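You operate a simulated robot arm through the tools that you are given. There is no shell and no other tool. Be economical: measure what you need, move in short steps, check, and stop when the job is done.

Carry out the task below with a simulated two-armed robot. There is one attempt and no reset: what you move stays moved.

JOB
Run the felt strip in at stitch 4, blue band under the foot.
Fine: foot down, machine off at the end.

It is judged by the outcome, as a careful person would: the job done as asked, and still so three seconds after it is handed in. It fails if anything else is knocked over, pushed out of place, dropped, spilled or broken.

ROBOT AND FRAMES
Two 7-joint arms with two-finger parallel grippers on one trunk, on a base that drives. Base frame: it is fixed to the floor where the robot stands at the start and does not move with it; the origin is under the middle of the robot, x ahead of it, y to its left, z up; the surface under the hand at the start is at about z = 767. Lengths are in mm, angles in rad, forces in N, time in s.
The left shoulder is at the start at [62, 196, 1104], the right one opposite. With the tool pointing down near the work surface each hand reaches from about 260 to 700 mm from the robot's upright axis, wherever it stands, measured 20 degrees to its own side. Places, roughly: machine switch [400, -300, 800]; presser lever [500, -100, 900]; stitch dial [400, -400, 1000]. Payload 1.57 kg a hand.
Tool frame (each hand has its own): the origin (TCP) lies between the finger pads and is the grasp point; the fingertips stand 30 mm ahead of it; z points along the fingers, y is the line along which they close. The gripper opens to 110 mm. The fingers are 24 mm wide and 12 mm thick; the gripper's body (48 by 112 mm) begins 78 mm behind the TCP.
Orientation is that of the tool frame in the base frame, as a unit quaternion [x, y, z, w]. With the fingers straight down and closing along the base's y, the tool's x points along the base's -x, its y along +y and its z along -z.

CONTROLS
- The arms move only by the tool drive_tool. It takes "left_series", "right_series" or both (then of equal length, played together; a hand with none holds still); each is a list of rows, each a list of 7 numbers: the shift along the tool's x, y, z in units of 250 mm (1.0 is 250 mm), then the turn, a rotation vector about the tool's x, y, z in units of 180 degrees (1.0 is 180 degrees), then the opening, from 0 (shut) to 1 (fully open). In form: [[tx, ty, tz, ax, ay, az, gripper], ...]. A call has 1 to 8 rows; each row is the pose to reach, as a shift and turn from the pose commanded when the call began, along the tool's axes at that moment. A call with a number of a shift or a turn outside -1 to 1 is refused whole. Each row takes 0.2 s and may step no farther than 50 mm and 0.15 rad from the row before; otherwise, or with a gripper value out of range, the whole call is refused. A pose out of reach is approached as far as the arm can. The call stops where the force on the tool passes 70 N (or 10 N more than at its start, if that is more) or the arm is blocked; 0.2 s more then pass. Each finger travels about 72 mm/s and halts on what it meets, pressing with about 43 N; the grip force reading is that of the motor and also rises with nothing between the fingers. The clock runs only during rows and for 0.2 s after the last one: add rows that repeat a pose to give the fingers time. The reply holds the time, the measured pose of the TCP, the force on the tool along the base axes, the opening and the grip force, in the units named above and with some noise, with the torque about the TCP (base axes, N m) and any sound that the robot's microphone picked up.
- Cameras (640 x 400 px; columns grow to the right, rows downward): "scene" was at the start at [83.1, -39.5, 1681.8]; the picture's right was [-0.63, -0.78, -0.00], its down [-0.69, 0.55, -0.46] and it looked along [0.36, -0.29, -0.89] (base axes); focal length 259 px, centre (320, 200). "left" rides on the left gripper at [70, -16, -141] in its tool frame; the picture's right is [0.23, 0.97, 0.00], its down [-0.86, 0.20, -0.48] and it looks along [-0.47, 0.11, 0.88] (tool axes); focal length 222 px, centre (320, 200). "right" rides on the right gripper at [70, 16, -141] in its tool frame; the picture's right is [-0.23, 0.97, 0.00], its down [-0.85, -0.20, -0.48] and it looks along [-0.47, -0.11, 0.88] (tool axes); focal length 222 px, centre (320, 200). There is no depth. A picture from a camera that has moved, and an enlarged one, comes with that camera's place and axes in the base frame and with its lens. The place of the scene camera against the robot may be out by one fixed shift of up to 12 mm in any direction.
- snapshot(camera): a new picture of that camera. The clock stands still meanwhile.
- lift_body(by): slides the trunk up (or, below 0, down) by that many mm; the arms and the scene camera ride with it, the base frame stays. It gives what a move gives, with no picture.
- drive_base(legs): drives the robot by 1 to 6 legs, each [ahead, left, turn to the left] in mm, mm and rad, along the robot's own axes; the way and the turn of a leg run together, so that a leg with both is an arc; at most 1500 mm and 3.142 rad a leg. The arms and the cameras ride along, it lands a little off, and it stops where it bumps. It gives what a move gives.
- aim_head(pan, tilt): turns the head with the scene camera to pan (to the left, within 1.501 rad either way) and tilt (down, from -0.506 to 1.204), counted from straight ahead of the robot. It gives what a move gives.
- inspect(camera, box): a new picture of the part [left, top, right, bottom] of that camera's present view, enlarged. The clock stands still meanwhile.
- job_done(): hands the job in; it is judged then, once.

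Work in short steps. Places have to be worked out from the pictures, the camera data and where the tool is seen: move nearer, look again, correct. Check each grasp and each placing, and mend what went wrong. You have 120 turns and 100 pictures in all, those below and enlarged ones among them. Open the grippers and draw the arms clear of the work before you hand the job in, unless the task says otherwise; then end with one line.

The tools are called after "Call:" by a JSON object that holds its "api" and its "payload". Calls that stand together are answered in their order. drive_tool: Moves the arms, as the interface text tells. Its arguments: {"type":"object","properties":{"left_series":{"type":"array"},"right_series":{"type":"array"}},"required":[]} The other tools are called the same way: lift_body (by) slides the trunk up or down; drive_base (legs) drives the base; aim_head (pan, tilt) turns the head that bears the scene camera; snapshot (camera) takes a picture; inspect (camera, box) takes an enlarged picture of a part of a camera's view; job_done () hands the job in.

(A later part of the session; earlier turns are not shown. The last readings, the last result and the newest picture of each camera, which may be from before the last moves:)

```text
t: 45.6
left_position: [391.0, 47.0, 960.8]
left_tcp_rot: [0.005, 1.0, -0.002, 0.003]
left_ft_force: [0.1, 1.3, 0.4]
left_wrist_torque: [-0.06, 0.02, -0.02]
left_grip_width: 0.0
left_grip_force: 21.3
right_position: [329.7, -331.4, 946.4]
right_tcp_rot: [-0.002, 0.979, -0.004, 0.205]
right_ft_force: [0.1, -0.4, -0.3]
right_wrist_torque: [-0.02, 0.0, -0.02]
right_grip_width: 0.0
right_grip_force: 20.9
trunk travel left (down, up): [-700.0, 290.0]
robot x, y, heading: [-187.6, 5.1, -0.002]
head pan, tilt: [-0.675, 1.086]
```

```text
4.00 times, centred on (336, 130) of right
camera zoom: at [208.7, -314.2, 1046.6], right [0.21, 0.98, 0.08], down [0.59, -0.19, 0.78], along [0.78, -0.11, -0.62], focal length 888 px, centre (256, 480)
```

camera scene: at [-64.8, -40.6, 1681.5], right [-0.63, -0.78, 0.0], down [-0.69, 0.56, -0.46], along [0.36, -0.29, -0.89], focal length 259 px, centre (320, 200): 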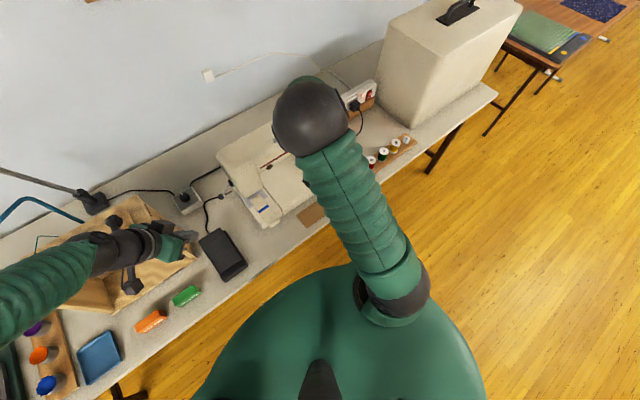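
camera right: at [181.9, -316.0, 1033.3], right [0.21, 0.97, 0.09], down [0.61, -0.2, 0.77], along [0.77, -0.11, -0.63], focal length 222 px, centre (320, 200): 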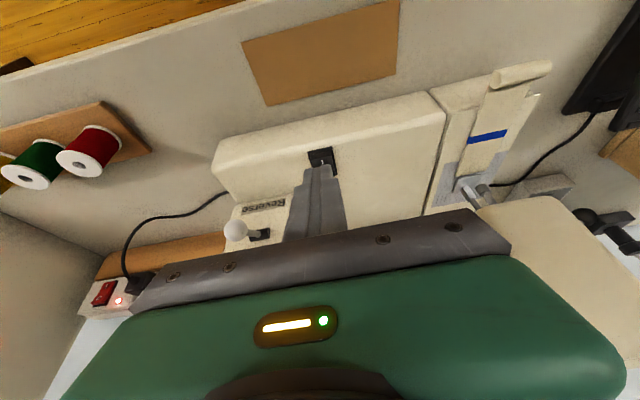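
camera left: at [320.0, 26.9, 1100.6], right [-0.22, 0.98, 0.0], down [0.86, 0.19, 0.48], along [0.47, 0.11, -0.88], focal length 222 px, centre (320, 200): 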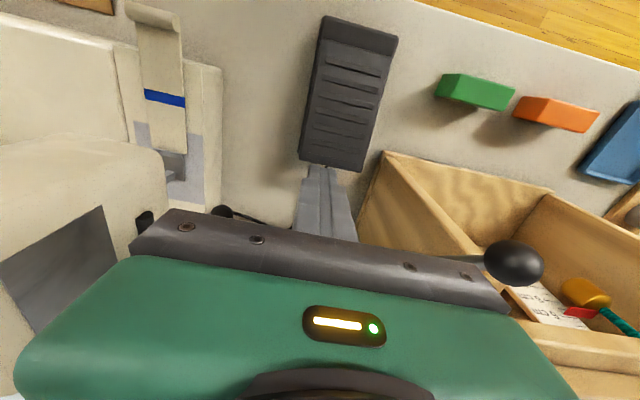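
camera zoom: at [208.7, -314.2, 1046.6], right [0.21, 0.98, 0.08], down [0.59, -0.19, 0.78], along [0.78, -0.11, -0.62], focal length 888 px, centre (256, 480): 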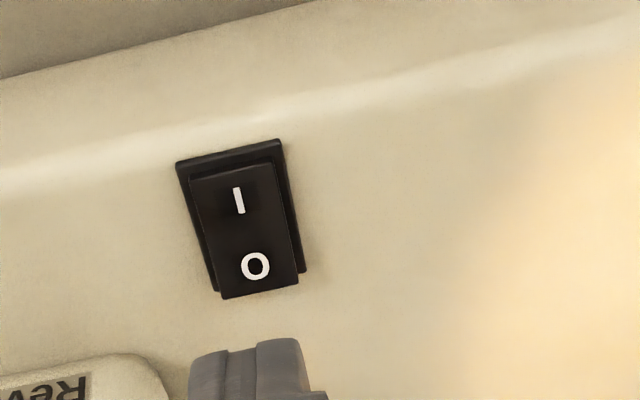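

Machine is on (lamp lit, O side raised). Now I lower the left tip to just above the pedal's toe.

Call:
{"api": "drive_tool", "payload": {"left_series": [[0, 0, 0.15, 0, 0, 0, 0], [0, 0, 0.3, 0, 0, 0, 0], [0, 0, 0.42, 0, 0, 0, 0]]}}

Call:
{"api": "snapshot", "payload": {"camera": "left"}}

```text
t: 46.4
left_position: [393.4, 44.6, 854.9]
left_tcp_rot: [0.006, 1.0, 0.0, 0.0]
left_ft_force: [-0.2, -2.2, 2.7]
left_wrist_torque: [-0.07, 0.02, -0.05]
left_grip_width: 0.1
left_grip_force: 21.5
right_position: [332.1, -333.8, 943.0]
right_tcp_rot: [-0.001, 0.979, -0.004, 0.204]
right_ft_force: [0.3, 0.3, 0.3]
right_wrist_torque: [-0.02, 0.0, -0.03]
right_grip_width: 0.1
right_grip_force: 21.2
trunk travel left (down, up): [-700.0, 290.0]
robot x, y, heading: [-186.8, 0.9, 0.0]
head pan, tilt: [-0.675, 1.086]
```

```text
31 pictures are left
camera left: at [321.8, 28.7, 996.1], right [-0.22, 0.98, 0.0], down [0.86, 0.19, 0.48], along [0.47, 0.1, -0.88], focal length 222 px, centre (320, 200)
```

left: 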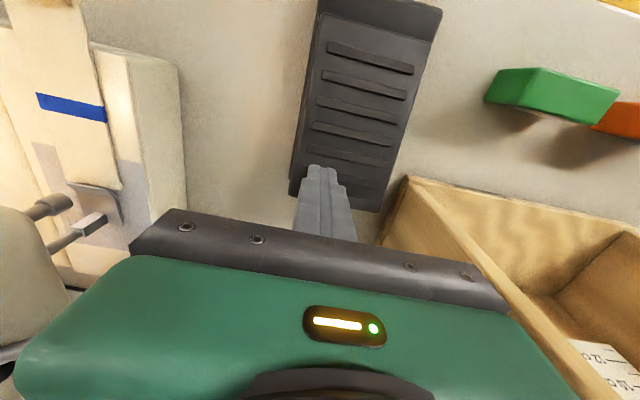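

Nearly touching; this view shows both band and foot. I give a short light press (8 mm, ~0.2 s) and release, listening.

Call:
{"api": "drive_tool", "payload": {"left_series": [[0, 0, 0.016, 0, 0, 0, 0], [0, 0, 0.032, 0, 0, 0, 0], [0, 0, 0.032, 0, 0, 0, 0], [0, 0, -0.01, 0, 0, 0, 0]]}}

Call:
{"api": "snapshot", "payload": {"camera": "left"}}

```text
t: 47.4
left_position: [390.2, 42.5, 858.5]
left_tcp_rot: [0.004, 1.0, 0.001, 0.001]
left_ft_force: [-1.1, -0.2, 2.0]
left_wrist_torque: [-0.06, 0.03, 0.02]
left_grip_width: 0.0
left_grip_force: 21.4
right_position: [329.8, -336.2, 943.4]
right_tcp_rot: [-0.001, 0.979, -0.003, 0.205]
right_ft_force: [0.4, -0.3, -0.3]
right_wrist_torque: [-0.02, 0.0, 0.01]
right_grip_width: 0.2
right_grip_force: 20.7
trunk travel left (down, up): [-700.0, 290.0]
robot x, y, heading: [-184.5, 1.4, 0.001]
head pan, tilt: [-0.675, 1.086]
heard: click
```

```text
30 pictures are left
camera left: at [318.7, 26.8, 999.5], right [-0.22, 0.98, 0.0], down [0.86, 0.19, 0.48], along [0.47, 0.11, -0.88], focal length 222 px, centre (320, 200)
```

left: 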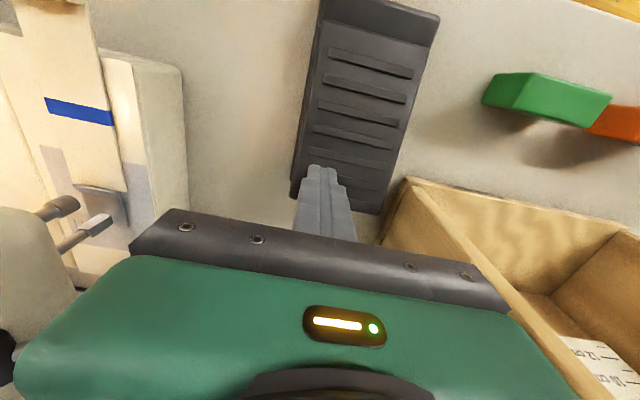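

A click (pedal contact). Strip hardly moved yet; I press a bit longer (~0.8 s).

Call:
{"api": "drive_tool", "payload": {"left_series": [[0, 0, 0.02, 0, 0, 0, 0], [0, 0, 0.042, 0, 0, 0, 0], [0, 0, 0.042, 0, 0, 0, 0], [0, 0, 0.042, 0, 0, 0, 0], [0, 0, 0.042, 0, 0, 0, 0], [0, 0, -0.005, 0, 0, 0, 0]]}}

Call:
{"api": "snapshot", "payload": {"camera": "left"}}

```text
t: 48.8
left_position: [391.0, 42.5, 859.3]
left_tcp_rot: [0.005, 1.0, 0.001, 0.002]
left_ft_force: [-0.6, -1.1, 2.3]
left_wrist_torque: [-0.02, 0.01, -0.02]
left_grip_width: 0.0
left_grip_force: 21.1
right_position: [331.1, -336.2, 944.8]
right_tcp_rot: [-0.001, 0.979, -0.003, 0.205]
right_ft_force: [-0.1, 0.2, -0.4]
right_wrist_torque: [0.02, 0.02, 0.05]
right_grip_width: 0.2
right_grip_force: 20.9
trunk travel left (down, up): [-700.0, 290.0]
robot x, y, heading: [-185.2, 1.7, 0.002]
head pan, tilt: [-0.675, 1.086]
heard: click
```

```text
29 pictures are left
camera left: at [318.7, 27.8, 1000.0], right [-0.22, 0.98, 0.0], down [0.86, 0.19, 0.48], along [0.47, 0.11, -0.88], focal length 222 px, centre (320, 200)
```

left: 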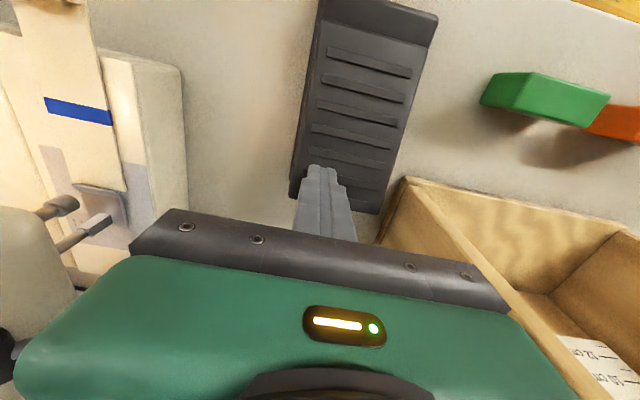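

No feed. I press deeper and stay down, reading force and sound.

Call:
{"api": "drive_tool", "payload": {"left_series": [[0, 0, 0.03, 0, 0, 0, 0], [0, 0, 0.06, 0, 0, 0, 0], [0, 0, 0.08, 0, 0, 0, 0], [0, 0, 0.08, 0, 0, 0, 0]]}}

Call:
{"api": "snapshot", "payload": {"camera": "left"}}

```text
t: 49.8
left_position: [390.6, 44.7, 838.7]
left_tcp_rot: [0.006, 1.0, 0.001, 0.002]
left_ft_force: [3.2, -0.6, 5.1]
left_wrist_torque: [-0.01, -0.12, 0.03]
left_grip_width: 0.3
left_grip_force: 21.7
right_position: [332.2, -334.9, 944.2]
right_tcp_rot: [-0.001, 0.979, -0.003, 0.204]
right_ft_force: [-0.2, 0.1, 0.2]
right_wrist_torque: [0.01, -0.01, 0.02]
right_grip_width: 0.1
right_grip_force: 21.7
trunk travel left (down, up): [-700.0, 290.0]
robot x, y, heading: [-184.4, -2.3, -0.004]
head pan, tilt: [-0.675, 1.086]
heard: click
```

```text
28 pictures are left
camera left: at [319.3, 28.6, 979.6], right [-0.22, 0.98, 0.0], down [0.86, 0.19, 0.48], along [0.47, 0.11, -0.88], focal length 222 px, centre (320, 200)
```

left: 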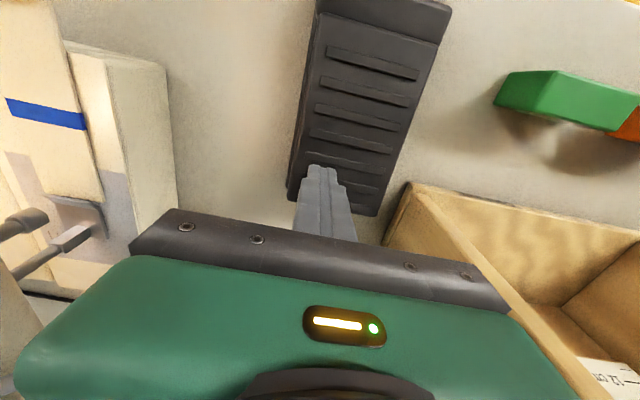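

Pedal is ~18 mm down at 5 N, band not moving. I compare needle position now and after a moment to see if the motor turns.

Call:
{"api": "inspect", "payload": {"camera": "left", "box": [0, 140, 160, 240]}}

Call:
{"api": "drive_tool", "payload": {"left_series": [[0, 0, 0, 0, 0, 0, 0]]}}

Call:
{"api": "inspect", "payload": {"camera": "left", "box": [0, 140, 160, 240]}}

```text
4.00 times, centred on (80, 190) of left
camera zoom: at [319.3, 28.6, 979.6], right [-0.22, 0.98, 0.0], down [0.86, 0.19, 0.48], along [0.47, 0.11, -0.88], focal length 888 px, centre (1280, 240)
```

zoom: 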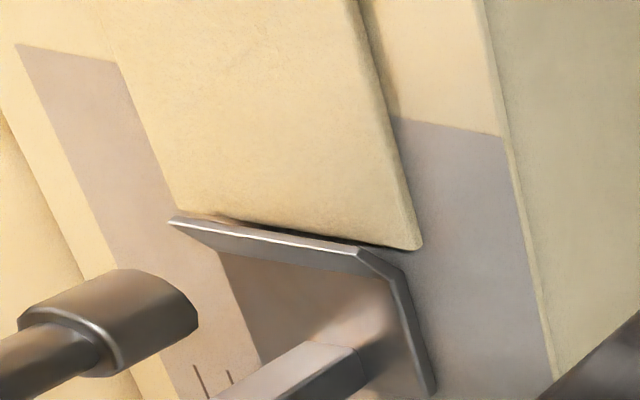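

```text
t: 50.2
left_position: [390.1, 44.2, 837.5]
left_tcp_rot: [0.005, 1.0, 0.001, 0.001]
left_ft_force: [2.1, -0.1, 4.7]
left_wrist_torque: [0.0, -0.2, 0.03]
left_grip_width: 0.3
left_grip_force: 21.5
right_position: [331.7, -336.9, 943.7]
right_tcp_rot: [-0.002, 0.979, -0.003, 0.203]
right_ft_force: [0.2, 0.1, -0.1]
right_wrist_torque: [0.03, 0.02, -0.03]
right_grip_width: 0.0
right_grip_force: 21.9
trunk travel left (down, up): [-700.0, 290.0]
robot x, y, heading: [-185.4, 0.2, -0.0]
head pan, tilt: [-0.675, 1.086]
```

```text
4.00 times, centred on (80, 190) of left
camera zoom: at [319.2, 28.5, 979.6], right [-0.22, 0.98, 0.0], down [0.86, 0.19, 0.48], along [0.47, 0.11, -0.88], focal length 888 px, centre (1280, 240)
```

zoom: 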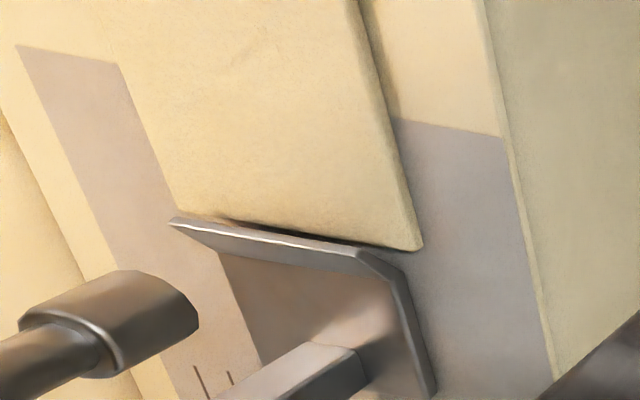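

The needle bar is still—motor not running yet. The pedal has travel left (only 5 N); I press deeper in small steps.

Call:
{"api": "drive_tool", "payload": {"left_series": [[0, 0, 0.016, 0, 0, 0, 0], [0, 0, 0.032, 0, 0, 0, 0]]}}

Call:
{"api": "inspect", "payload": {"camera": "left", "box": [0, 90, 240, 240]}}

```text
t: 50.8
left_position: [392.3, 44.9, 833.3]
left_tcp_rot: [0.005, 1.0, 0.0, 0.004]
left_ft_force: [3.5, 3.3, 16.8]
left_wrist_torque: [0.07, -0.3, 0.0]
left_grip_width: 0.0
left_grip_force: 21.1
right_position: [329.7, -334.4, 943.8]
right_tcp_rot: [-0.002, 0.979, -0.002, 0.205]
right_ft_force: [0.2, 0.3, -0.6]
right_wrist_torque: [-0.01, -0.03, 0.0]
right_grip_width: 0.0
right_grip_force: 21.6
trunk travel left (down, up): [-700.0, 290.0]
robot x, y, heading: [-187.6, -1.4, -0.001]
head pan, tilt: [-0.675, 1.086]
```

```text
2.67 times, centred on (120, 165) of left
camera zoom: at [318.6, 28.6, 973.6], right [-0.22, 0.98, 0.0], down [0.85, 0.19, 0.49], along [0.47, 0.1, -0.87], focal length 592 px, centre (853, 293)
```

zoom: 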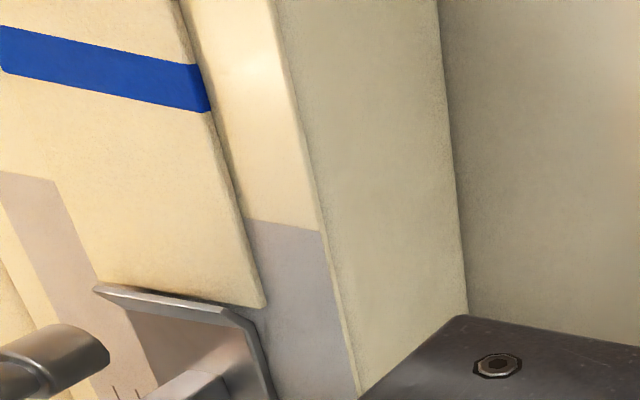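

At the stop with no motion: something else disengages the drive. I release the pedal and examine the other levers (red one, top one) from scene and right cameras.

Call:
{"api": "drive_tool", "payload": {"left_series": [[0, 0, -0.06, 0, 0, 0, 0], [0, 0, -0.16, 0, 0, 0, 0]]}}

Call:
{"api": "snapshot", "payload": {"camera": "scene"}}

Call:
{"api": "snapshot", "payload": {"camera": "right"}}

```text
t: 51.4
left_position: [389.8, 42.6, 870.5]
left_tcp_rot: [0.006, 1.0, 0.001, 0.001]
left_ft_force: [-0.2, 0.0, 0.8]
left_wrist_torque: [-0.01, 0.02, 0.04]
left_grip_width: 0.0
left_grip_force: 21.4
right_position: [330.8, -336.8, 942.6]
right_tcp_rot: [-0.001, 0.979, -0.004, 0.205]
right_ft_force: [-0.2, 0.4, -1.3]
right_wrist_torque: [-0.02, -0.03, -0.03]
right_grip_width: 0.4
right_grip_force: 21.4
trunk travel left (down, up): [-700.0, 290.0]
robot x, y, heading: [-184.5, -1.2, 0.001]
head pan, tilt: [-0.675, 1.086]
```

```text
24 pictures are left
camera scene: at [-103.6, -39.2, 1681.5], right [-0.62, -0.78, 0.0], down [-0.69, 0.55, -0.46], along [0.36, -0.29, -0.89], focal length 259 px, centre (320, 200)
```

scene: 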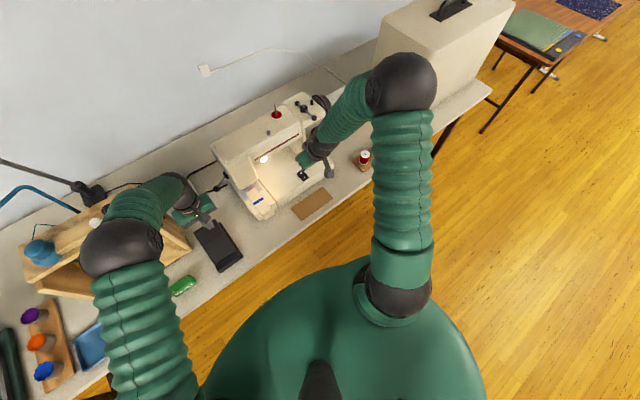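

```text
23 pictures are left
camera right: at [210.0, -319.2, 1044.6], right [0.21, 0.97, 0.09], down [0.59, -0.19, 0.78], along [0.78, -0.11, -0.62], focal length 222 px, centre (320, 200)
```

right: 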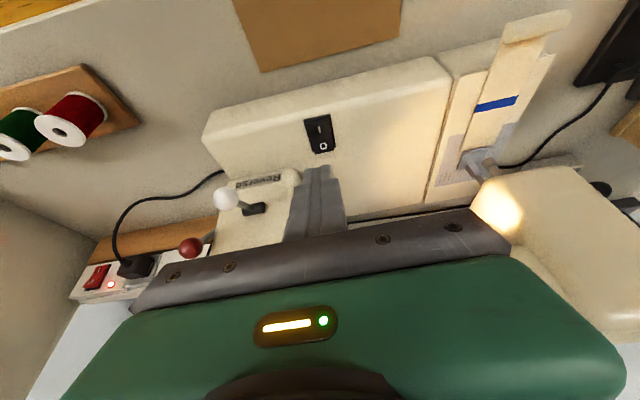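

I zoom the pillar top and its red lever from the scene camera for labels.

Call:
{"api": "inspect", "payload": {"camera": "scene", "box": [276, 85, 340, 125]}}

```text
10.00 times, centred on (308, 105) of scene
camera zoom: at [-103.6, -39.2, 1681.5], right [-0.62, -0.78, 0.0], down [-0.69, 0.55, -0.46], along [0.36, -0.29, -0.89], focal length 2587 px, centre (440, 1150)
```

zoom: 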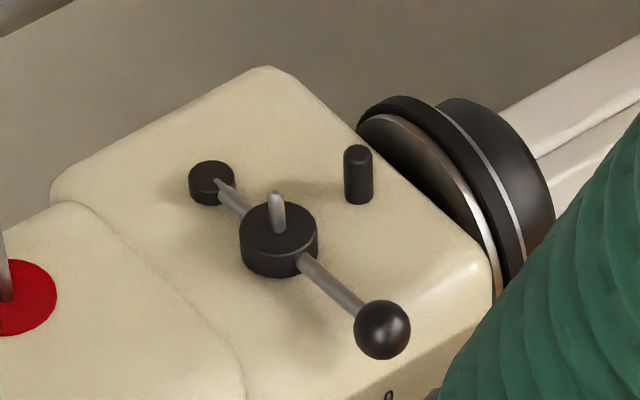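

The top arm looks like a bobbin winder in rest. I look at the red lever by the handwheel belt.

Call:
{"api": "inspect", "payload": {"camera": "right", "box": [150, 170, 278, 250]}}

Call:
{"api": "inspect", "payload": {"camera": "scene", "box": [290, 110, 370, 160]}}

```text
5.00 times, centred on (214, 210) of right
camera zoom: at [210.0, -319.2, 1044.6], right [0.21, 0.97, 0.09], down [0.59, -0.19, 0.78], along [0.78, -0.11, -0.62], focal length 1111 px, centre (850, 150)
```

zoom: 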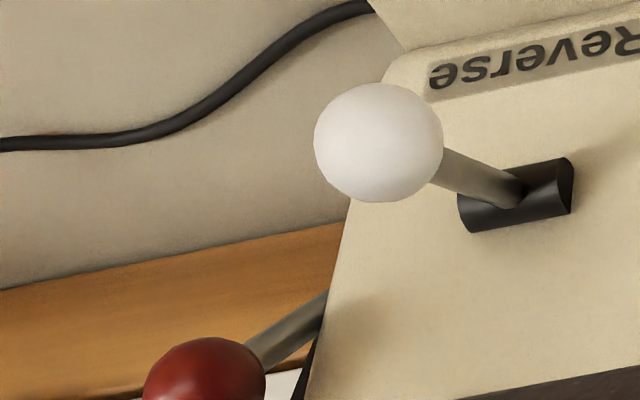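

```text
8.00 times, centred on (330, 135) of scene
camera zoom: at [-103.6, -39.2, 1681.5], right [-0.62, -0.78, 0.0], down [-0.69, 0.55, -0.46], along [0.36, -0.29, -0.89], focal length 2069 px, centre (240, 720)
```

zoom: 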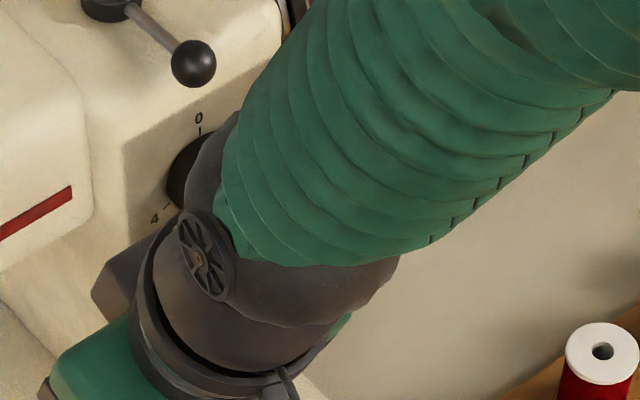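

No label here. I send the right hand out to the right side to look back (+y) at the red lever and handwheel.

Call:
{"api": "drive_tool", "payload": {"right_series": [[0.1, -0.08, -0.06, 0, -0.035, 0, 0], [0.2, -0.22, -0.14, 0, -0.07, 0, 0], [0.28, -0.38, -0.2, 0, -0.105, 0, 0], [0.34, -0.55, -0.22, 0, -0.14, 0, 0], [0.38, -0.72, -0.24, 0, -0.175, 0, 0], [0.38, -0.88, -0.24, 0, -0.21, 0, 0]]}}

Call:
{"api": "drive_tool", "payload": {"right_series": [[0, 0, 0, -0.036, 0, -0.0208, 0], [0, 0, 0, -0.072, 0, -0.0417, 0], [0, 0, 0, -0.108, 0, -0.0625, 0], [0, 0, 0, -0.144, 0, -0.0833, 0], [0, 0, 0, -0.18, 0, -0.104, 0], [0, 0, 0, -0.2165, 0, -0.125, 0]]}}

Call:
{"api": "snapshot", "payload": {"camera": "right"}}

```text
t: 52.8
left_position: [390.9, 43.0, 869.1]
left_tcp_rot: [0.005, 1.0, 0.001, 0.0]
left_ft_force: [-0.9, -0.6, -0.6]
left_wrist_torque: [0.04, -0.05, 0.01]
left_grip_width: 0.0
left_grip_force: 21.8
right_position: [221.2, -557.6, 959.3]
right_tcp_rot: [-0.002, 0.86, -0.001, 0.511]
right_ft_force: [0.1, -0.8, 0.8]
right_wrist_torque: [0.01, 0.01, 0.04]
right_grip_width: 0.2
right_grip_force: 21.3
trunk travel left (down, up): [-700.0, 290.0]
robot x, y, heading: [-185.4, -4.6, -0.001]
head pan, tilt: [-0.675, 1.086]
```

```text
t: 54.2
left_position: [390.8, 43.3, 869.7]
left_tcp_rot: [0.005, 1.0, 0.001, 0.001]
left_ft_force: [0.1, -0.6, 0.2]
left_wrist_torque: [0.01, 0.01, -0.03]
left_grip_width: 0.1
left_grip_force: 21.9
right_position: [221.0, -556.4, 958.2]
right_tcp_rot: [-0.337, 0.794, 0.187, 0.469]
right_ft_force: [-0.6, -0.5, 0.0]
right_wrist_torque: [-0.04, 0.02, 0.05]
right_grip_width: 0.0
right_grip_force: 21.5
trunk travel left (down, up): [-700.0, 290.0]
robot x, y, heading: [-185.0, 4.6, -0.001]
head pan, tilt: [-0.675, 1.086]
```

```text
19 pictures are left
camera right: at [98.7, -656.0, 966.8], right [-0.62, 0.77, 0.18], down [0.13, -0.13, 0.98], along [0.78, 0.63, -0.02], focal length 222 px, centre (320, 200)
```

right: 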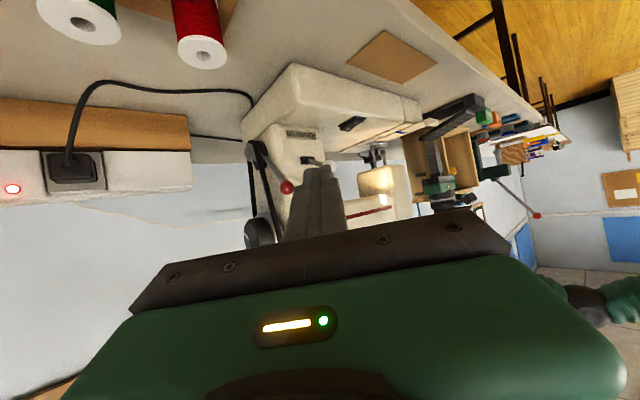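

Call:
{"api": "inspect", "payload": {"camera": "right", "box": [220, 110, 348, 190]}}

```text
5.00 times, centred on (284, 150) of right
camera zoom: at [98.7, -656.0, 966.8], right [-0.62, 0.77, 0.18], down [0.13, -0.13, 0.98], along [0.78, 0.63, -0.02], focal length 1111 px, centre (500, 450)
```

zoom: 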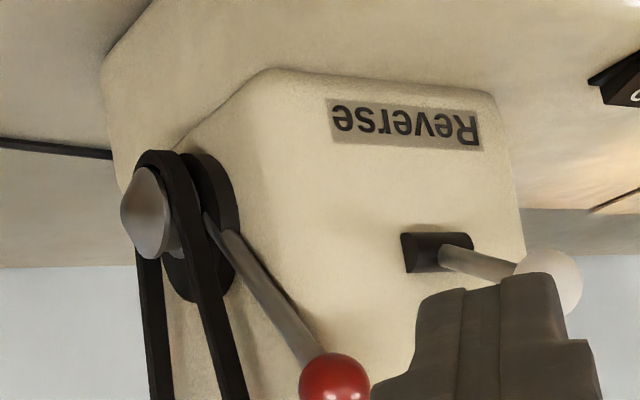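

The red lever is on the drive-belt's lower pulley: possibly a clutch/belt tensioner. I look at the belt's full run for slack.

Call:
{"api": "inspect", "payload": {"camera": "right", "box": [220, 130, 412, 250]}}

```text
3.33 times, centred on (316, 190) of right
camera zoom: at [98.7, -656.0, 966.8], right [-0.62, 0.77, 0.18], down [0.13, -0.13, 0.98], along [0.78, 0.63, -0.02], focal length 740 px, centre (333, 233)
```

zoom: 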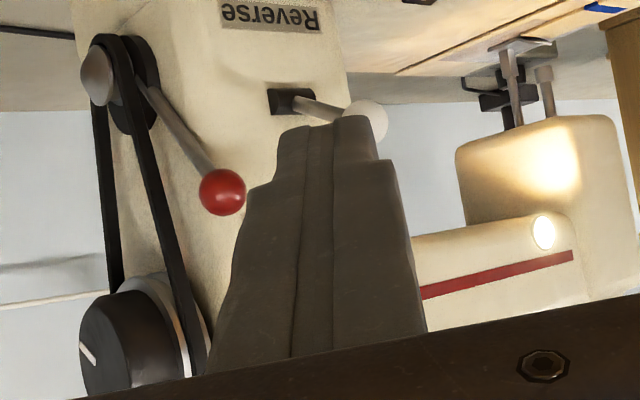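

The handwheel bears a white mark — a good run indicator. I press the pedal for ~0.6 s with the left hand and compare.

Call:
{"api": "drive_tool", "payload": {"left_series": [[0, 0, 0.06, 0, 0, 0, 0], [0, 0, 0.12, 0, 0, 0, 0], [0, 0, 0.14, 0, 0, 0, 0], [0, 0, 0.14, 0, 0, 0, 0], [0, 0, 0.05, 0, 0, 0, 0], [0, 0, 0.0, 0, 0, 0, 0]]}}

Call:
{"api": "inspect", "payload": {"camera": "right", "box": [220, 130, 412, 250]}}

```text
t: 55.6
left_position: [390.8, 43.0, 868.6]
left_tcp_rot: [0.006, 1.0, 0.001, 0.002]
left_ft_force: [-0.1, -0.3, 0.3]
left_wrist_torque: [0.02, -0.02, -0.02]
left_grip_width: 0.1
left_grip_force: 21.7
right_position: [221.2, -556.3, 960.2]
right_tcp_rot: [-0.334, 0.795, 0.185, 0.47]
right_ft_force: [0.6, -0.2, -0.5]
right_wrist_torque: [0.0, 0.01, -0.01]
right_grip_width: 0.0
right_grip_force: 21.6
trunk travel left (down, up): [-700.0, 290.0]
robot x, y, heading: [-186.6, 0.0, 0.006]
head pan, tilt: [-0.675, 1.086]
heard: click
```

```text
3.33 times, centred on (316, 190) of right
camera zoom: at [98.3, -655.6, 966.8], right [-0.61, 0.77, 0.18], down [0.13, -0.13, 0.98], along [0.78, 0.63, -0.02], focal length 740 px, centre (333, 233)
```

zoom: 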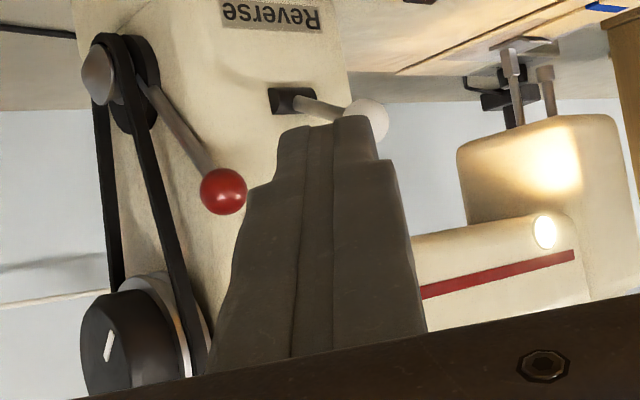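

The wheel mark moved: the motor runs, so the strip isn't feeding because it only abuts the foot. So: lift foot with the left hand, push the strip under with the right, lower the foot, then run. First I re-yaw the left hand up toward the lever, and un-yaw the right hand.

Call:
{"api": "drive_tool", "payload": {"left_series": [[0, 0, -0.15, 0, 0, 0, 0], [0, 0, -0.32, 0, 0, 0.047, 0], [0, -0.02, -0.45, 0, 0, 0.1, 0.1], [-0.005, -0.04, -0.52, 0, 0, 0.15, 0.2], [-0.01, -0.06, -0.572, 0, 0, 0.2, 0.3], [-0.015, -0.08, -0.572, 0, 0, 0.25, 0.4], [-0.02, -0.1, -0.572, 0, 0, 0.31, 0.45], [-0.028, -0.112, -0.572, 0, 0, 0.373, 0.45]], "right_series": [[0, 0, 0, 0.036, 0, 0.0208, 0], [0, 0, 0, 0.072, 0, 0.0417, 0], [0, 0, 0, 0.108, 0, 0.0625, 0], [0, 0, 0, 0.144, 0, 0.0833, 0], [0, 0, 0, 0.18, 0, 0.104, 0], [0, 0, 0, 0.2165, 0, 0.125, 0], [0, 0, 0, 0.2165, 0, 0.125, 0], [0, 0, 0, 0.2165, 0, 0.125, 0]]}}

```text
refused: row 3 steps farther than a row can; nothing moved
```

I keep each yaw step within limits.

Call:
{"api": "drive_tool", "payload": {"left_series": [[0, 0, -0.15, 0, 0, 0.047, 0], [0, 0, -0.32, 0, 0, 0.094, 0], [0, -0.02, -0.45, 0, 0, 0.141, 0.1], [-0.005, -0.04, -0.52, 0, 0, 0.188, 0.2], [-0.01, -0.06, -0.572, 0, 0, 0.235, 0.3], [-0.015, -0.08, -0.572, 0, 0, 0.282, 0.4], [-0.02, -0.1, -0.572, 0, 0, 0.329, 0.45], [-0.028, -0.112, -0.572, 0, 0, 0.373, 0.45]], "right_series": [[0, 0, 0, 0.036, 0, 0.0208, 0], [0, 0, 0, 0.072, 0, 0.0417, 0], [0, 0, 0, 0.108, 0, 0.0625, 0], [0, 0, 0, 0.144, 0, 0.0833, 0], [0, 0, 0, 0.18, 0, 0.104, 0], [0, 0, 0, 0.2165, 0, 0.125, 0], [0, 0, 0, 0.2165, 0, 0.125, 0], [0, 0, 0, 0.2165, 0, 0.125, 0]]}}

```text
t: 57.4
left_position: [397.3, 13.5, 1013.5]
left_tcp_rot: [0.558, 0.83, 0.002, 0.0]
left_ft_force: [-0.4, -0.2, -0.2]
left_wrist_torque: [0.02, 0.0, -0.03]
left_grip_width: 49.5
left_grip_force: 0.2
right_position: [221.8, -556.3, 959.5]
right_tcp_rot: [-0.001, 0.86, -0.003, 0.51]
right_ft_force: [0.1, -0.6, 0.4]
right_wrist_torque: [-0.03, 0.03, 0.01]
right_grip_width: 0.0
right_grip_force: 20.6
trunk travel left (down, up): [-700.0, 290.0]
robot x, y, heading: [-184.2, 4.3, -0.004]
head pan, tilt: [-0.675, 1.086]
```

Now left to the pre-grasp above the lever (tilted), right pitching down and moving across.

Call:
{"api": "drive_tool", "payload": {"left_series": [[-0.04, 0.038, -0.009, 0, -0.03, 0, 0.45], [-0.08, 0.076, -0.018, 0, -0.06, 0, 0.45], [-0.12, 0.114, -0.027, 0, -0.09, 0, 0.45], [-0.157, 0.152, -0.036, 0, -0.11, 0, 0.45], [-0.157, 0.152, -0.036, 0, -0.11, 0, 0.45], [-0.157, 0.152, -0.036, 0, -0.11, 0, 0.45], [-0.157, 0.152, -0.036, 0, -0.11, 0, 0.45], [-0.157, 0.152, -0.036, 0, -0.11, 0, 0.45]], "right_series": [[0, 0.12, 0, 0, 0.0415, 0, 0], [0, 0.24, 0, 0, 0.083, 0, 0], [0, 0.36, 0, 0, 0.125, 0, 0], [0, 0.48, 0, 0, 0.1665, 0, 0], [0, 0.6, 0, 0, 0.208, 0, 0], [0, 0.72, 0, 0, 0.25, 0, 0], [-0.02, 0.84, 0.03, 0, 0.2915, 0, 0], [-0.04, 0.96, 0.07, 0, 0.333, 0, 0]]}}

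Call:
{"api": "drive_tool", "payload": {"left_series": [[0, 0, 0.12, 0, 0, 0, 0.45], [0, 0, 0.24, 0, 0, 0, 0.45], [0, 0, 0.36, 0, 0, 0, 0.45], [0, 0, 0.48, 0, 0, 0, 0.45], [0, 0, 0.48, 0, 0, 0, 0.25], [0, 0, 0.48, 0, 0, 0, 0.1], [0, 0, 0.48, 0, 0, 0, 0.1]], "right_series": [[0, 0.12, 0, 0, 0, 0, 0], [0, 0.24, 0, 0, 0, 0, 0], [0, 0.36, 0, 0, 0, 0, 0], [0, 0.48, 0, 0, 0, 0, 0.1], [0, 0.6, 0, 0, 0, 0, 0.2], [0, 0.68, 0, 0, 0, 0, 0.2], [0, 0.7, 0, 0, 0, 0, 0.2]]}}

Call:
{"api": "snapshot", "payload": {"camera": "right"}}

```text
t: 59.2
left_position: [449.2, -3.4, 1021.5]
left_tcp_rot: [0.55, 0.818, -0.095, 0.143]
left_ft_force: [-1.1, 0.8, -0.2]
left_wrist_torque: [-0.01, -0.01, -0.01]
left_grip_width: 49.5
left_grip_force: 0.1
right_position: [241.6, -315.0, 960.7]
right_tcp_rot: [0.0, 1.0, -0.005, 0.011]
right_ft_force: [0.8, -0.4, -0.6]
right_wrist_torque: [-0.03, 0.01, 0.03]
right_grip_width: 0.0
right_grip_force: 21.0
trunk travel left (down, up): [-700.0, 290.0]
robot x, y, heading: [-188.2, -0.8, 0.006]
head pan, tilt: [-0.675, 1.086]
```

```text
t: 60.2
left_position: [460.8, -41.9, 920.2]
left_tcp_rot: [0.549, 0.818, -0.095, 0.143]
left_ft_force: [-0.2, 0.5, 0.7]
left_wrist_torque: [0.01, -0.01, 0.0]
left_grip_width: 49.3
left_grip_force: 0.0
right_position: [236.9, -283.7, 968.1]
right_tcp_rot: [0.112, 0.993, 0.011, 0.026]
right_ft_force: [0.1, -0.5, -0.9]
right_wrist_torque: [0.0, 0.01, -0.01]
right_grip_width: 11.2
right_grip_force: 0.0
trunk travel left (down, up): [-700.0, 290.0]
robot x, y, heading: [-185.0, 2.3, 0.003]
head pan, tilt: [-0.675, 1.086]
stopped in row 4 (right hand): the arm was blocked; the commanded pose is now the measured one
```

```text
15 pictures are left
camera right: at [164.1, -253.8, 1106.4], right [0.44, 0.9, 0.04], down [0.76, -0.39, 0.51], along [0.48, -0.2, -0.86], focal length 222 px, centre (320, 200)
```

right: 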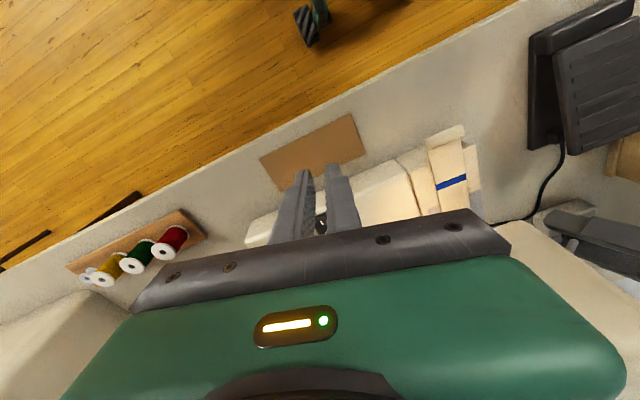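

Right arm is blocked reaching inward from here. I'll first see whether the lever stays up by itself: left goes down the last 13 mm, grips the ball, and lifts along the arc.

Call:
{"api": "drive_tool", "payload": {"left_series": [[0, 0, 0.05, 0, 0, 0, 0.45], [0, 0, 0.05, 0, 0, 0, 0.25], [0, 0, 0.05, 0, 0, 0, 0.1], [0, 0, 0.05, 0, 0, 0, 0.1]]}}

Call:
{"api": "drive_tool", "payload": {"left_series": [[0.003, 0.005, -0.022, 0, 0, 0, 0.1], [0.002, 0.009, -0.05, 0, 0, 0, 0.1], [0.0, 0.012, -0.085, 0, 0, 0, 0.1], [-0.01, 0.0135, -0.124, 0, 0, 0, 0.1], [-0.025, 0.012, -0.155, 0, 0, 0, 0.1], [-0.04, 0.01, -0.19, 0, 0, 0, 0.1], [-0.06, 0.008, -0.225, 0, 0, 0, 0.1]]}}

```text
t: 61.2
left_position: [462.8, -42.7, 907.8]
left_tcp_rot: [0.548, 0.818, -0.094, 0.145]
left_ft_force: [-1.8, 2.6, -1.0]
left_wrist_torque: [-0.04, -0.06, -0.03]
left_grip_width: 20.9
left_grip_force: 34.1
right_position: [236.2, -280.0, 967.8]
right_tcp_rot: [0.111, 0.993, 0.009, 0.026]
right_ft_force: [0.6, 0.3, 0.3]
right_wrist_torque: [0.02, -0.02, 0.05]
right_grip_width: 10.7
right_grip_force: 0.0
trunk travel left (down, up): [-700.0, 290.0]
robot x, y, heading: [-185.8, 1.3, 0.0]
head pan, tilt: [-0.675, 1.086]
```

```text
t: 62.8
left_position: [462.1, -32.5, 965.8]
left_tcp_rot: [0.548, 0.819, -0.095, 0.142]
left_ft_force: [-8.6, 20.6, -16.8]
left_wrist_torque: [1.41, 0.37, -0.68]
left_grip_width: 22.1
left_grip_force: 35.3
right_position: [236.5, -276.6, 968.4]
right_tcp_rot: [0.111, 0.994, 0.007, 0.023]
right_ft_force: [0.3, -0.3, 0.0]
right_wrist_torque: [-0.03, -0.01, 0.03]
right_grip_width: 10.8
right_grip_force: 0.1
trunk travel left (down, up): [-700.0, 290.0]
robot x, y, heading: [-183.3, 2.8, 0.004]
head pan, tilt: [-0.675, 1.086]
```

Radius is a bit longer than thought (force outward). I lift a little more easing +y, then open to see if it stays.

Call:
{"api": "drive_tool", "payload": {"left_series": [[0.014, 0.006, -0.02, 0, 0, 0, 0.1], [0.014, 0.006, -0.05, 0, 0, 0, 0.1], [0.014, 0.006, -0.05, 0, 0, 0, 0.1]]}}

```text
t: 63.6
left_position: [461.4, -32.2, 980.4]
left_tcp_rot: [0.548, 0.818, -0.095, 0.149]
left_ft_force: [3.3, 2.7, 3.1]
left_wrist_torque: [-0.11, 0.14, -0.2]
left_grip_width: 21.1
left_grip_force: 34.8
right_position: [234.7, -280.9, 967.9]
right_tcp_rot: [0.113, 0.993, 0.008, 0.024]
right_ft_force: [0.5, -0.8, 0.0]
right_wrist_torque: [-0.03, -0.02, 0.02]
right_grip_width: 10.9
right_grip_force: 0.0
trunk travel left (down, up): [-700.0, 290.0]
robot x, y, heading: [-189.1, 2.9, 0.0]
head pan, tilt: [-0.675, 1.086]
```

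Load vanished — the lever has gone over-centre into its up position. I release and withdraw, then look.

Call:
{"api": "drive_tool", "payload": {"left_series": [[0, 0, 0, 0, 0, 0, 0.3], [0, 0, 0, 0, 0, 0, 0.45], [0, 0, -0.12, 0, 0, 0, 0.45], [0, 0, -0.3, 0, 0, 0, 0.45]]}}

Call:
{"api": "inspect", "payload": {"camera": "left", "box": [128, 40, 384, 200]}}

```text
t: 64.6
left_position: [449.3, -8.3, 1047.9]
left_tcp_rot: [0.549, 0.818, -0.095, 0.144]
left_ft_force: [0.8, 0.4, 0.5]
left_wrist_torque: [-0.03, -0.01, 0.02]
left_grip_width: 49.5
left_grip_force: 0.1
right_position: [234.3, -279.9, 967.8]
right_tcp_rot: [0.112, 0.993, 0.008, 0.025]
right_ft_force: [-0.5, 0.1, -0.1]
right_wrist_torque: [-0.05, -0.04, 0.01]
right_grip_width: 11.0
right_grip_force: 0.0
trunk travel left (down, up): [-700.0, 290.0]
robot x, y, heading: [-188.5, 0.0, -0.001]
head pan, tilt: [-0.675, 1.086]
```

```text
2.50 times, centred on (256, 120) of left
camera zoom: at [389.3, 91.1, 1157.5], right [0.82, 0.57, -0.07], down [0.43, -0.52, 0.74], along [0.38, -0.64, -0.67], focal length 555 px, centre (480, 400)
```

zoom: 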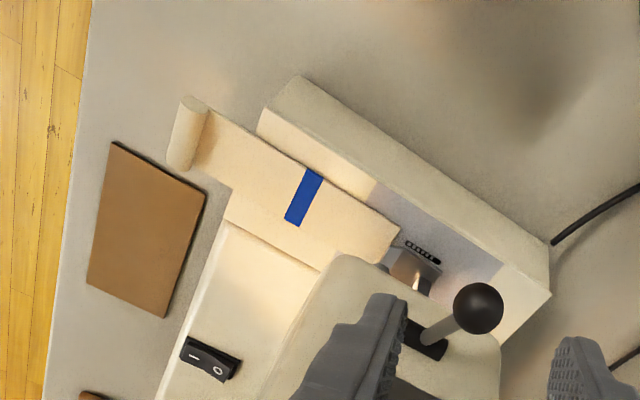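

Lever stays up and the foot is clear; the feed dog lies at x≈460, strip end at ≈438, roll's near edge ≈297. I back the base 150 mm so the right arm can reach behind the roll.

Call:
{"api": "drive_base", "payload": {"legs": [[-150, 0, 0]]}}

```text
t: 66.0
left_position: [302.0, -10.5, 1047.3]
left_tcp_rot: [0.549, 0.818, -0.095, 0.143]
left_ft_force: [0.0, -0.3, -0.7]
left_wrist_torque: [0.0, 0.02, 0.01]
left_grip_width: 49.7
left_grip_force: 0.0
right_position: [85.8, -284.2, 966.9]
right_tcp_rot: [0.113, 0.993, 0.007, 0.023]
right_ft_force: [0.0, 0.8, 0.0]
right_wrist_torque: [0.01, 0.01, 0.02]
right_grip_width: 10.8
right_grip_force: 0.2
trunk travel left (down, up): [-700.0, 290.0]
robot x, y, heading: [-333.7, -0.6, 0.001]
head pan, tilt: [-0.675, 1.086]
```

I move the left hand aside and bring the right hand, squared up, to about (262,-140,900) behind the roll.

Call:
{"api": "drive_tool", "payload": {"left_series": [[0.03, -0.012, -0.04, 0, 0, 0, 0.3], [0.06, -0.024, -0.08, 0, 0, 0, 0.1], [0.09, -0.036, -0.12, 0, 0, 0, 0], [0.12, -0.048, -0.16, 0, 0, 0, 0], [0.15, -0.06, -0.2, 0, 0, 0, 0], [0.176, -0.073, -0.234, 0, 0, 0, 0]], "right_series": [[-0.09, 0.12, 0.04, 0.002, 0.005, -0.03, 0.2], [-0.18, 0.24, 0.08, 0.0045, 0.0147, -0.072, 0.2], [-0.27, 0.36, 0.12, 0.0045, 0.0147, -0.072, 0.2], [-0.37, 0.48, 0.17, 0.0045, 0.0147, -0.072, 0.2], [-0.46, 0.6, 0.22, 0.0045, 0.0147, -0.072, 0.2], [-0.556, 0.72, 0.268, 0.0045, 0.0147, -0.072, 0.2]]}}

Call:
{"api": "snapshot", "payload": {"camera": "right"}}

```text
t: 66.9
left_position: [270.9, 20.7, 1071.4]
left_tcp_rot: [0.55, 0.817, -0.094, 0.146]
left_ft_force: [0.2, -0.4, 0.3]
left_wrist_torque: [0.0, -0.01, 0.03]
left_grip_width: 0.0
left_grip_force: 21.1
right_position: [201.0, -249.0, 970.7]
right_tcp_rot: [0.074, 0.996, 0.029, 0.04]
right_ft_force: [-0.8, 0.7, -0.3]
right_wrist_torque: [-0.01, -0.03, 0.01]
right_grip_width: 22.1
right_grip_force: 0.1
trunk travel left (down, up): [-700.0, 290.0]
robot x, y, heading: [-331.9, 1.3, -0.001]
head pan, tilt: [-0.675, 1.086]
stopped in row 4 (right hand): the arm was blocked; the commanded pose is now the measured one
```

```text
13 pictures are left
camera right: at [123.1, -230.0, 1106.0], right [0.36, 0.93, 0.08], down [0.77, -0.35, 0.53], along [0.52, -0.13, -0.85], focal length 222 px, centre (320, 200)
```

right: 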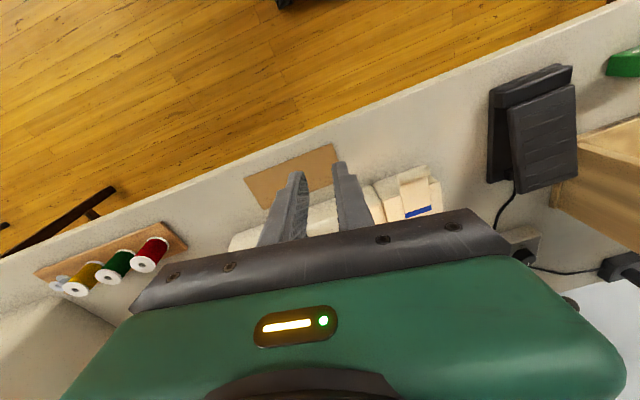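

The right arm hits a joint limit inward. The left hand reaches this spot better: I move the right hand away and square up the left hand.

Call:
{"api": "drive_tool", "payload": {"left_series": [[0, 0, 0, 0, 0.037, 0, 0], [0, 0, 0, 0, 0.074, 0, 0], [0, 0, 0, 0, 0.11, 0, 0], [0, 0, 0, 0, 0.11, 0, 0]], "right_series": [[0, -0.1, -0.02, 0, 0, 0, 0.1], [0, -0.22, -0.04, 0, 0, 0, 0], [0, -0.34, -0.04, 0, 0, 0, 0], [0, -0.46, -0.04, 0, 0, 0, 0]]}}

Call:
{"api": "drive_tool", "payload": {"left_series": [[0, 0, 0, 0, 0, -0.047, 0], [-0.05, 0, 0, 0, 0, -0.094, 0], [-0.1, 0, 0.06, 0, 0, -0.141, 0], [-0.18, -0.02, 0.14, 0, 0, -0.188, 0], [-0.28, -0.06, 0.22, 0, 0, -0.235, 0.1], [-0.38, -0.12, 0.32, 0, 0, -0.282, 0.2], [-0.48, -0.2, 0.42, 0, 0, -0.329, 0.2], [-0.54, -0.27, 0.52, 0, 0, -0.376, 0.2]]}}

Call:
{"api": "snapshot", "payload": {"camera": "left"}}

```text
t: 67.9
left_position: [271.9, 18.9, 1074.3]
left_tcp_rot: [0.558, 0.83, 0.002, 0.001]
left_ft_force: [0.3, 0.2, 0.2]
left_wrist_torque: [-0.01, 0.02, -0.01]
left_grip_width: 0.3
left_grip_force: 21.0
right_position: [184.2, -362.0, 969.8]
right_tcp_rot: [0.069, 0.997, 0.026, 0.036]
right_ft_force: [0.0, 0.3, 0.2]
right_wrist_torque: [0.03, 0.0, 0.0]
right_grip_width: 0.0
right_grip_force: 21.4
trunk travel left (down, up): [-700.0, 290.0]
robot x, y, heading: [-334.4, 0.8, -0.001]
head pan, tilt: [-0.675, 1.086]
```

```text
t: 69.7
left_position: [271.2, -117.0, 949.8]
left_tcp_rot: [-0.013, 1.0, -0.002, 0.007]
left_ft_force: [0.3, 0.2, -0.1]
left_wrist_torque: [-0.01, 0.01, 0.0]
left_grip_width: 22.1
left_grip_force: 0.1
right_position: [184.4, -360.7, 973.8]
right_tcp_rot: [0.069, 0.997, 0.026, 0.034]
right_ft_force: [0.7, 0.1, -0.9]
right_wrist_torque: [-0.01, 0.0, 0.01]
right_grip_width: 0.0
right_grip_force: 21.6
trunk travel left (down, up): [-700.0, 290.0]
robot x, y, heading: [-335.2, 0.5, -0.003]
head pan, tilt: [-0.675, 1.086]
```

```text
12 pictures are left
camera left: at [199.0, -135.0, 1090.2], right [-0.25, 0.97, -0.01], down [0.84, 0.22, 0.49], along [0.48, 0.12, -0.87], focal length 222 px, centre (320, 200)
```

left: 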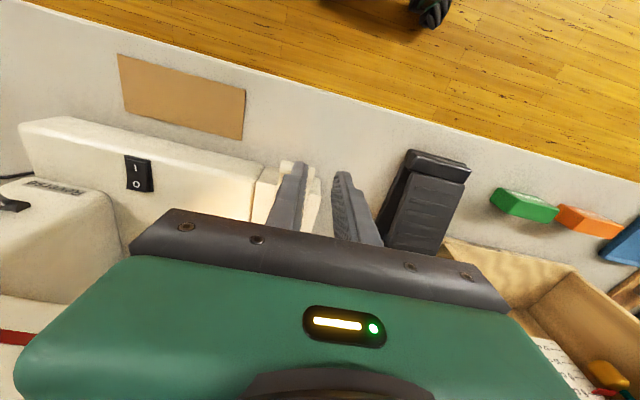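

Roll ≈ (303,-141), radius ~13, centre z≈832. I shift −y 23 mm and lower the left hand behind it to tip z≈824.

Call:
{"api": "drive_tool", "payload": {"left_series": [[0, -0.092, 0.1, 0, 0, 0, 0.2], [0, -0.092, 0.22, 0, 0, 0, 0.2], [0, -0.092, 0.32, 0, 0, 0, 0.2], [0, -0.092, 0.384, 0, 0, 0, 0.2]]}}

Call:
{"api": "snapshot", "payload": {"camera": "left"}}

```text
t: 70.9
left_position: [269.0, -108.7, 863.1]
left_tcp_rot: [-0.033, 0.999, -0.004, 0.013]
left_ft_force: [0.2, 0.0, 0.3]
left_wrist_torque: [-0.01, 0.0, 0.03]
left_grip_width: 22.2
left_grip_force: 0.1
left hand out of reach, approached as far as the arm can: row 1, 2, 3, 4
right_position: [182.9, -359.8, 968.5]
right_tcp_rot: [0.069, 0.997, 0.027, 0.036]
right_ft_force: [0.1, -0.6, -0.5]
right_wrist_torque: [0.03, 0.03, 0.02]
right_grip_width: 0.0
right_grip_force: 21.3
trunk travel left (down, up): [-700.0, 290.0]
robot x, y, heading: [-337.2, 3.7, 0.006]
head pan, tilt: [-0.675, 1.086]
stopped in row 4 (left hand): the arm was blocked; the commanded pose is now the measured one
```

```text
11 pictures are left
camera left: at [197.0, -128.8, 1002.6], right [-0.29, 0.96, -0.01], down [0.83, 0.26, 0.5], along [0.48, 0.13, -0.87], focal length 222 px, centre (320, 200)
```

left: 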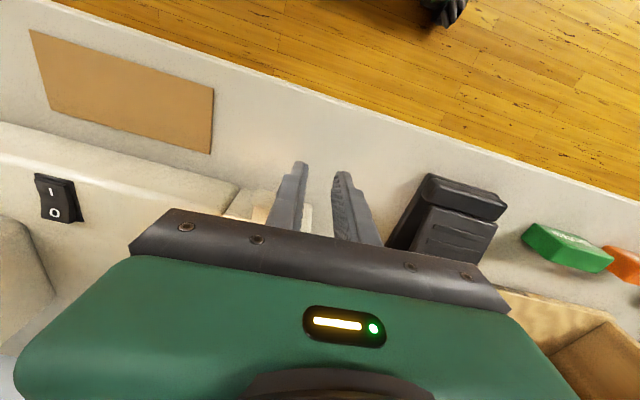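

Left's inward limit is reached. I shift the base 80 mm to the right to give slack.

Call:
{"api": "drive_base", "payload": {"legs": [[0, -80, 0]]}}

```text
t: 72.0
left_position: [267.3, -162.4, 857.9]
left_tcp_rot: [-0.034, 0.999, -0.014, 0.007]
left_ft_force: [0.7, 1.9, -0.1]
left_wrist_torque: [-0.2, 0.01, -0.01]
left_grip_width: 22.1
left_grip_force: 0.1
right_position: [182.8, -409.0, 979.2]
right_tcp_rot: [0.066, 0.997, 0.014, 0.038]
right_ft_force: [1.2, 1.0, -0.5]
right_wrist_torque: [-0.12, 0.14, 0.01]
right_grip_width: 0.0
right_grip_force: 20.5
trunk travel left (down, up): [-700.0, 290.0]
robot x, y, heading: [-336.2, -75.5, -0.002]
head pan, tilt: [-0.675, 1.086]
```

Readings lag; I hold briefly and re-read.

Call:
{"api": "drive_tool", "payload": {"left_series": [[0, 0, 0, 0, 0, 0, 0.2], [0, 0, 0, 0, 0, 0, 0.2]]}}

```text
t: 72.6
left_position: [268.8, -181.8, 860.5]
left_tcp_rot: [-0.031, 0.999, -0.003, 0.01]
left_ft_force: [1.0, -0.1, 0.4]
left_wrist_torque: [-0.03, 0.01, -0.02]
left_grip_width: 21.7
left_grip_force: 0.1
right_position: [181.1, -427.8, 973.6]
right_tcp_rot: [0.066, 0.997, 0.026, 0.038]
right_ft_force: [0.2, 0.1, 0.1]
right_wrist_torque: [-0.01, -0.01, -0.02]
right_grip_width: 0.1
right_grip_force: 21.6
trunk travel left (down, up): [-700.0, 290.0]
robot x, y, heading: [-334.7, -70.0, -0.001]
head pan, tilt: [-0.675, 1.086]
```

Now left to (270,-139,855), squared.

Call:
{"api": "drive_tool", "payload": {"left_series": [[-0.007, 0.08, 0.01, 0, 0.003, 0.01, 0.2], [-0.014, 0.17, 0.02, 0, 0.006, 0.0197, 0.2], [-0.014, 0.17, 0.02, 0, 0.006, 0.0197, 0.2]]}}

Call:
{"api": "snapshot", "payload": {"camera": "left"}}

```text
t: 73.4
left_position: [278.3, -144.7, 850.9]
left_tcp_rot: [-0.002, 1.0, -0.002, -0.002]
left_ft_force: [0.1, 0.8, -0.2]
left_wrist_torque: [-0.03, 0.04, 0.01]
left_grip_width: 21.7
left_grip_force: 0.1
left hand out of reach, approached as far as the arm can: row 1, 2, 3
right_position: [181.8, -430.8, 974.2]
right_tcp_rot: [0.066, 0.997, 0.026, 0.038]
right_ft_force: [0.8, -0.2, -0.5]
right_wrist_torque: [-0.01, -0.03, 0.04]
right_grip_width: 0.2
right_grip_force: 21.3
trunk travel left (down, up): [-700.0, 290.0]
robot x, y, heading: [-333.5, -77.5, -0.0]
head pan, tilt: [-0.675, 1.086]
```

```text
10 pictures are left
camera left: at [208.0, -160.1, 993.0], right [-0.23, 0.97, 0.0], down [0.86, 0.21, 0.47], along [0.46, 0.11, -0.88], focal length 222 px, centre (320, 200)
```

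left: 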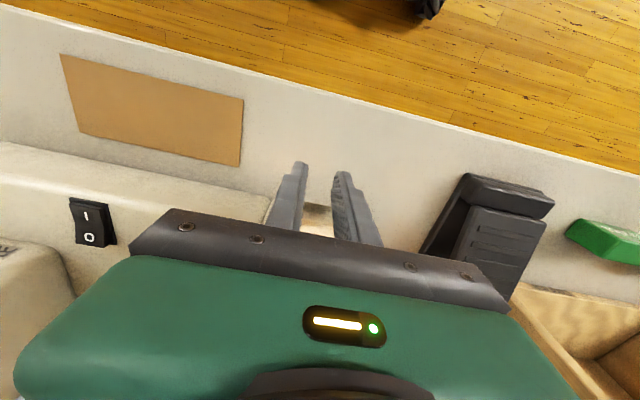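

The hand is right behind the roll (face ≈ 290) but at its reach limit, so I push the strip by driving the base forward 35 mm.

Call:
{"api": "drive_base", "payload": {"legs": [[35, 0, 0]]}}

Call:
{"api": "drive_tool", "payload": {"left_series": [[0, 0, 0, 0, 0, 0, 0.2], [0, 0, 0, 0, 0, 0, 0.2]]}}

Call:
{"api": "inspect", "payload": {"camera": "scene", "box": [200, 120, 328, 200]}}

```text
t: 74.3
left_position: [307.3, -141.7, 854.2]
left_tcp_rot: [-0.002, 1.0, -0.004, 0.001]
left_ft_force: [-0.6, -0.5, 0.0]
left_wrist_torque: [-0.03, -0.05, 0.03]
left_grip_width: 22.3
left_grip_force: 0.0
right_position: [211.1, -427.6, 977.7]
right_tcp_rot: [0.066, 0.997, 0.025, 0.04]
right_ft_force: [0.3, -0.2, 0.6]
right_wrist_torque: [-0.01, 0.02, 0.0]
right_grip_width: 0.1
right_grip_force: 21.3
trunk travel left (down, up): [-700.0, 290.0]
robot x, y, heading: [-301.2, -72.5, -0.005]
head pan, tilt: [-0.675, 1.086]
```

```text
t: 74.9
left_position: [310.5, -146.9, 851.6]
left_tcp_rot: [-0.003, 1.0, 0.0, 0.0]
left_ft_force: [0.0, 0.0, 0.3]
left_wrist_torque: [0.02, -0.01, -0.03]
left_grip_width: 21.8
left_grip_force: 0.1
right_position: [214.0, -431.9, 975.2]
right_tcp_rot: [0.067, 0.997, 0.027, 0.04]
right_ft_force: [0.5, -0.1, 0.5]
right_wrist_torque: [0.01, -0.02, -0.03]
right_grip_width: 0.0
right_grip_force: 21.2
trunk travel left (down, up): [-700.0, 290.0]
robot x, y, heading: [-302.3, -79.2, 0.002]
head pan, tilt: [-0.675, 1.086]
```

```text
5.00 times, centred on (264, 160) of scene
camera zoom: at [-218.5, -118.9, 1681.6], right [-0.63, -0.78, 0.0], down [-0.69, 0.56, -0.46], along [0.36, -0.29, -0.89], focal length 1293 px, centre (600, 400)
```

zoom: 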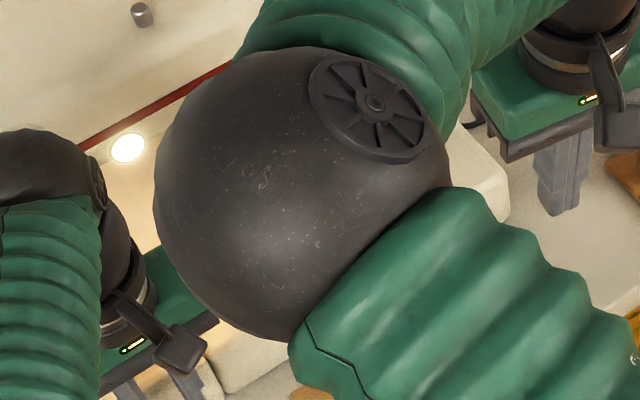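

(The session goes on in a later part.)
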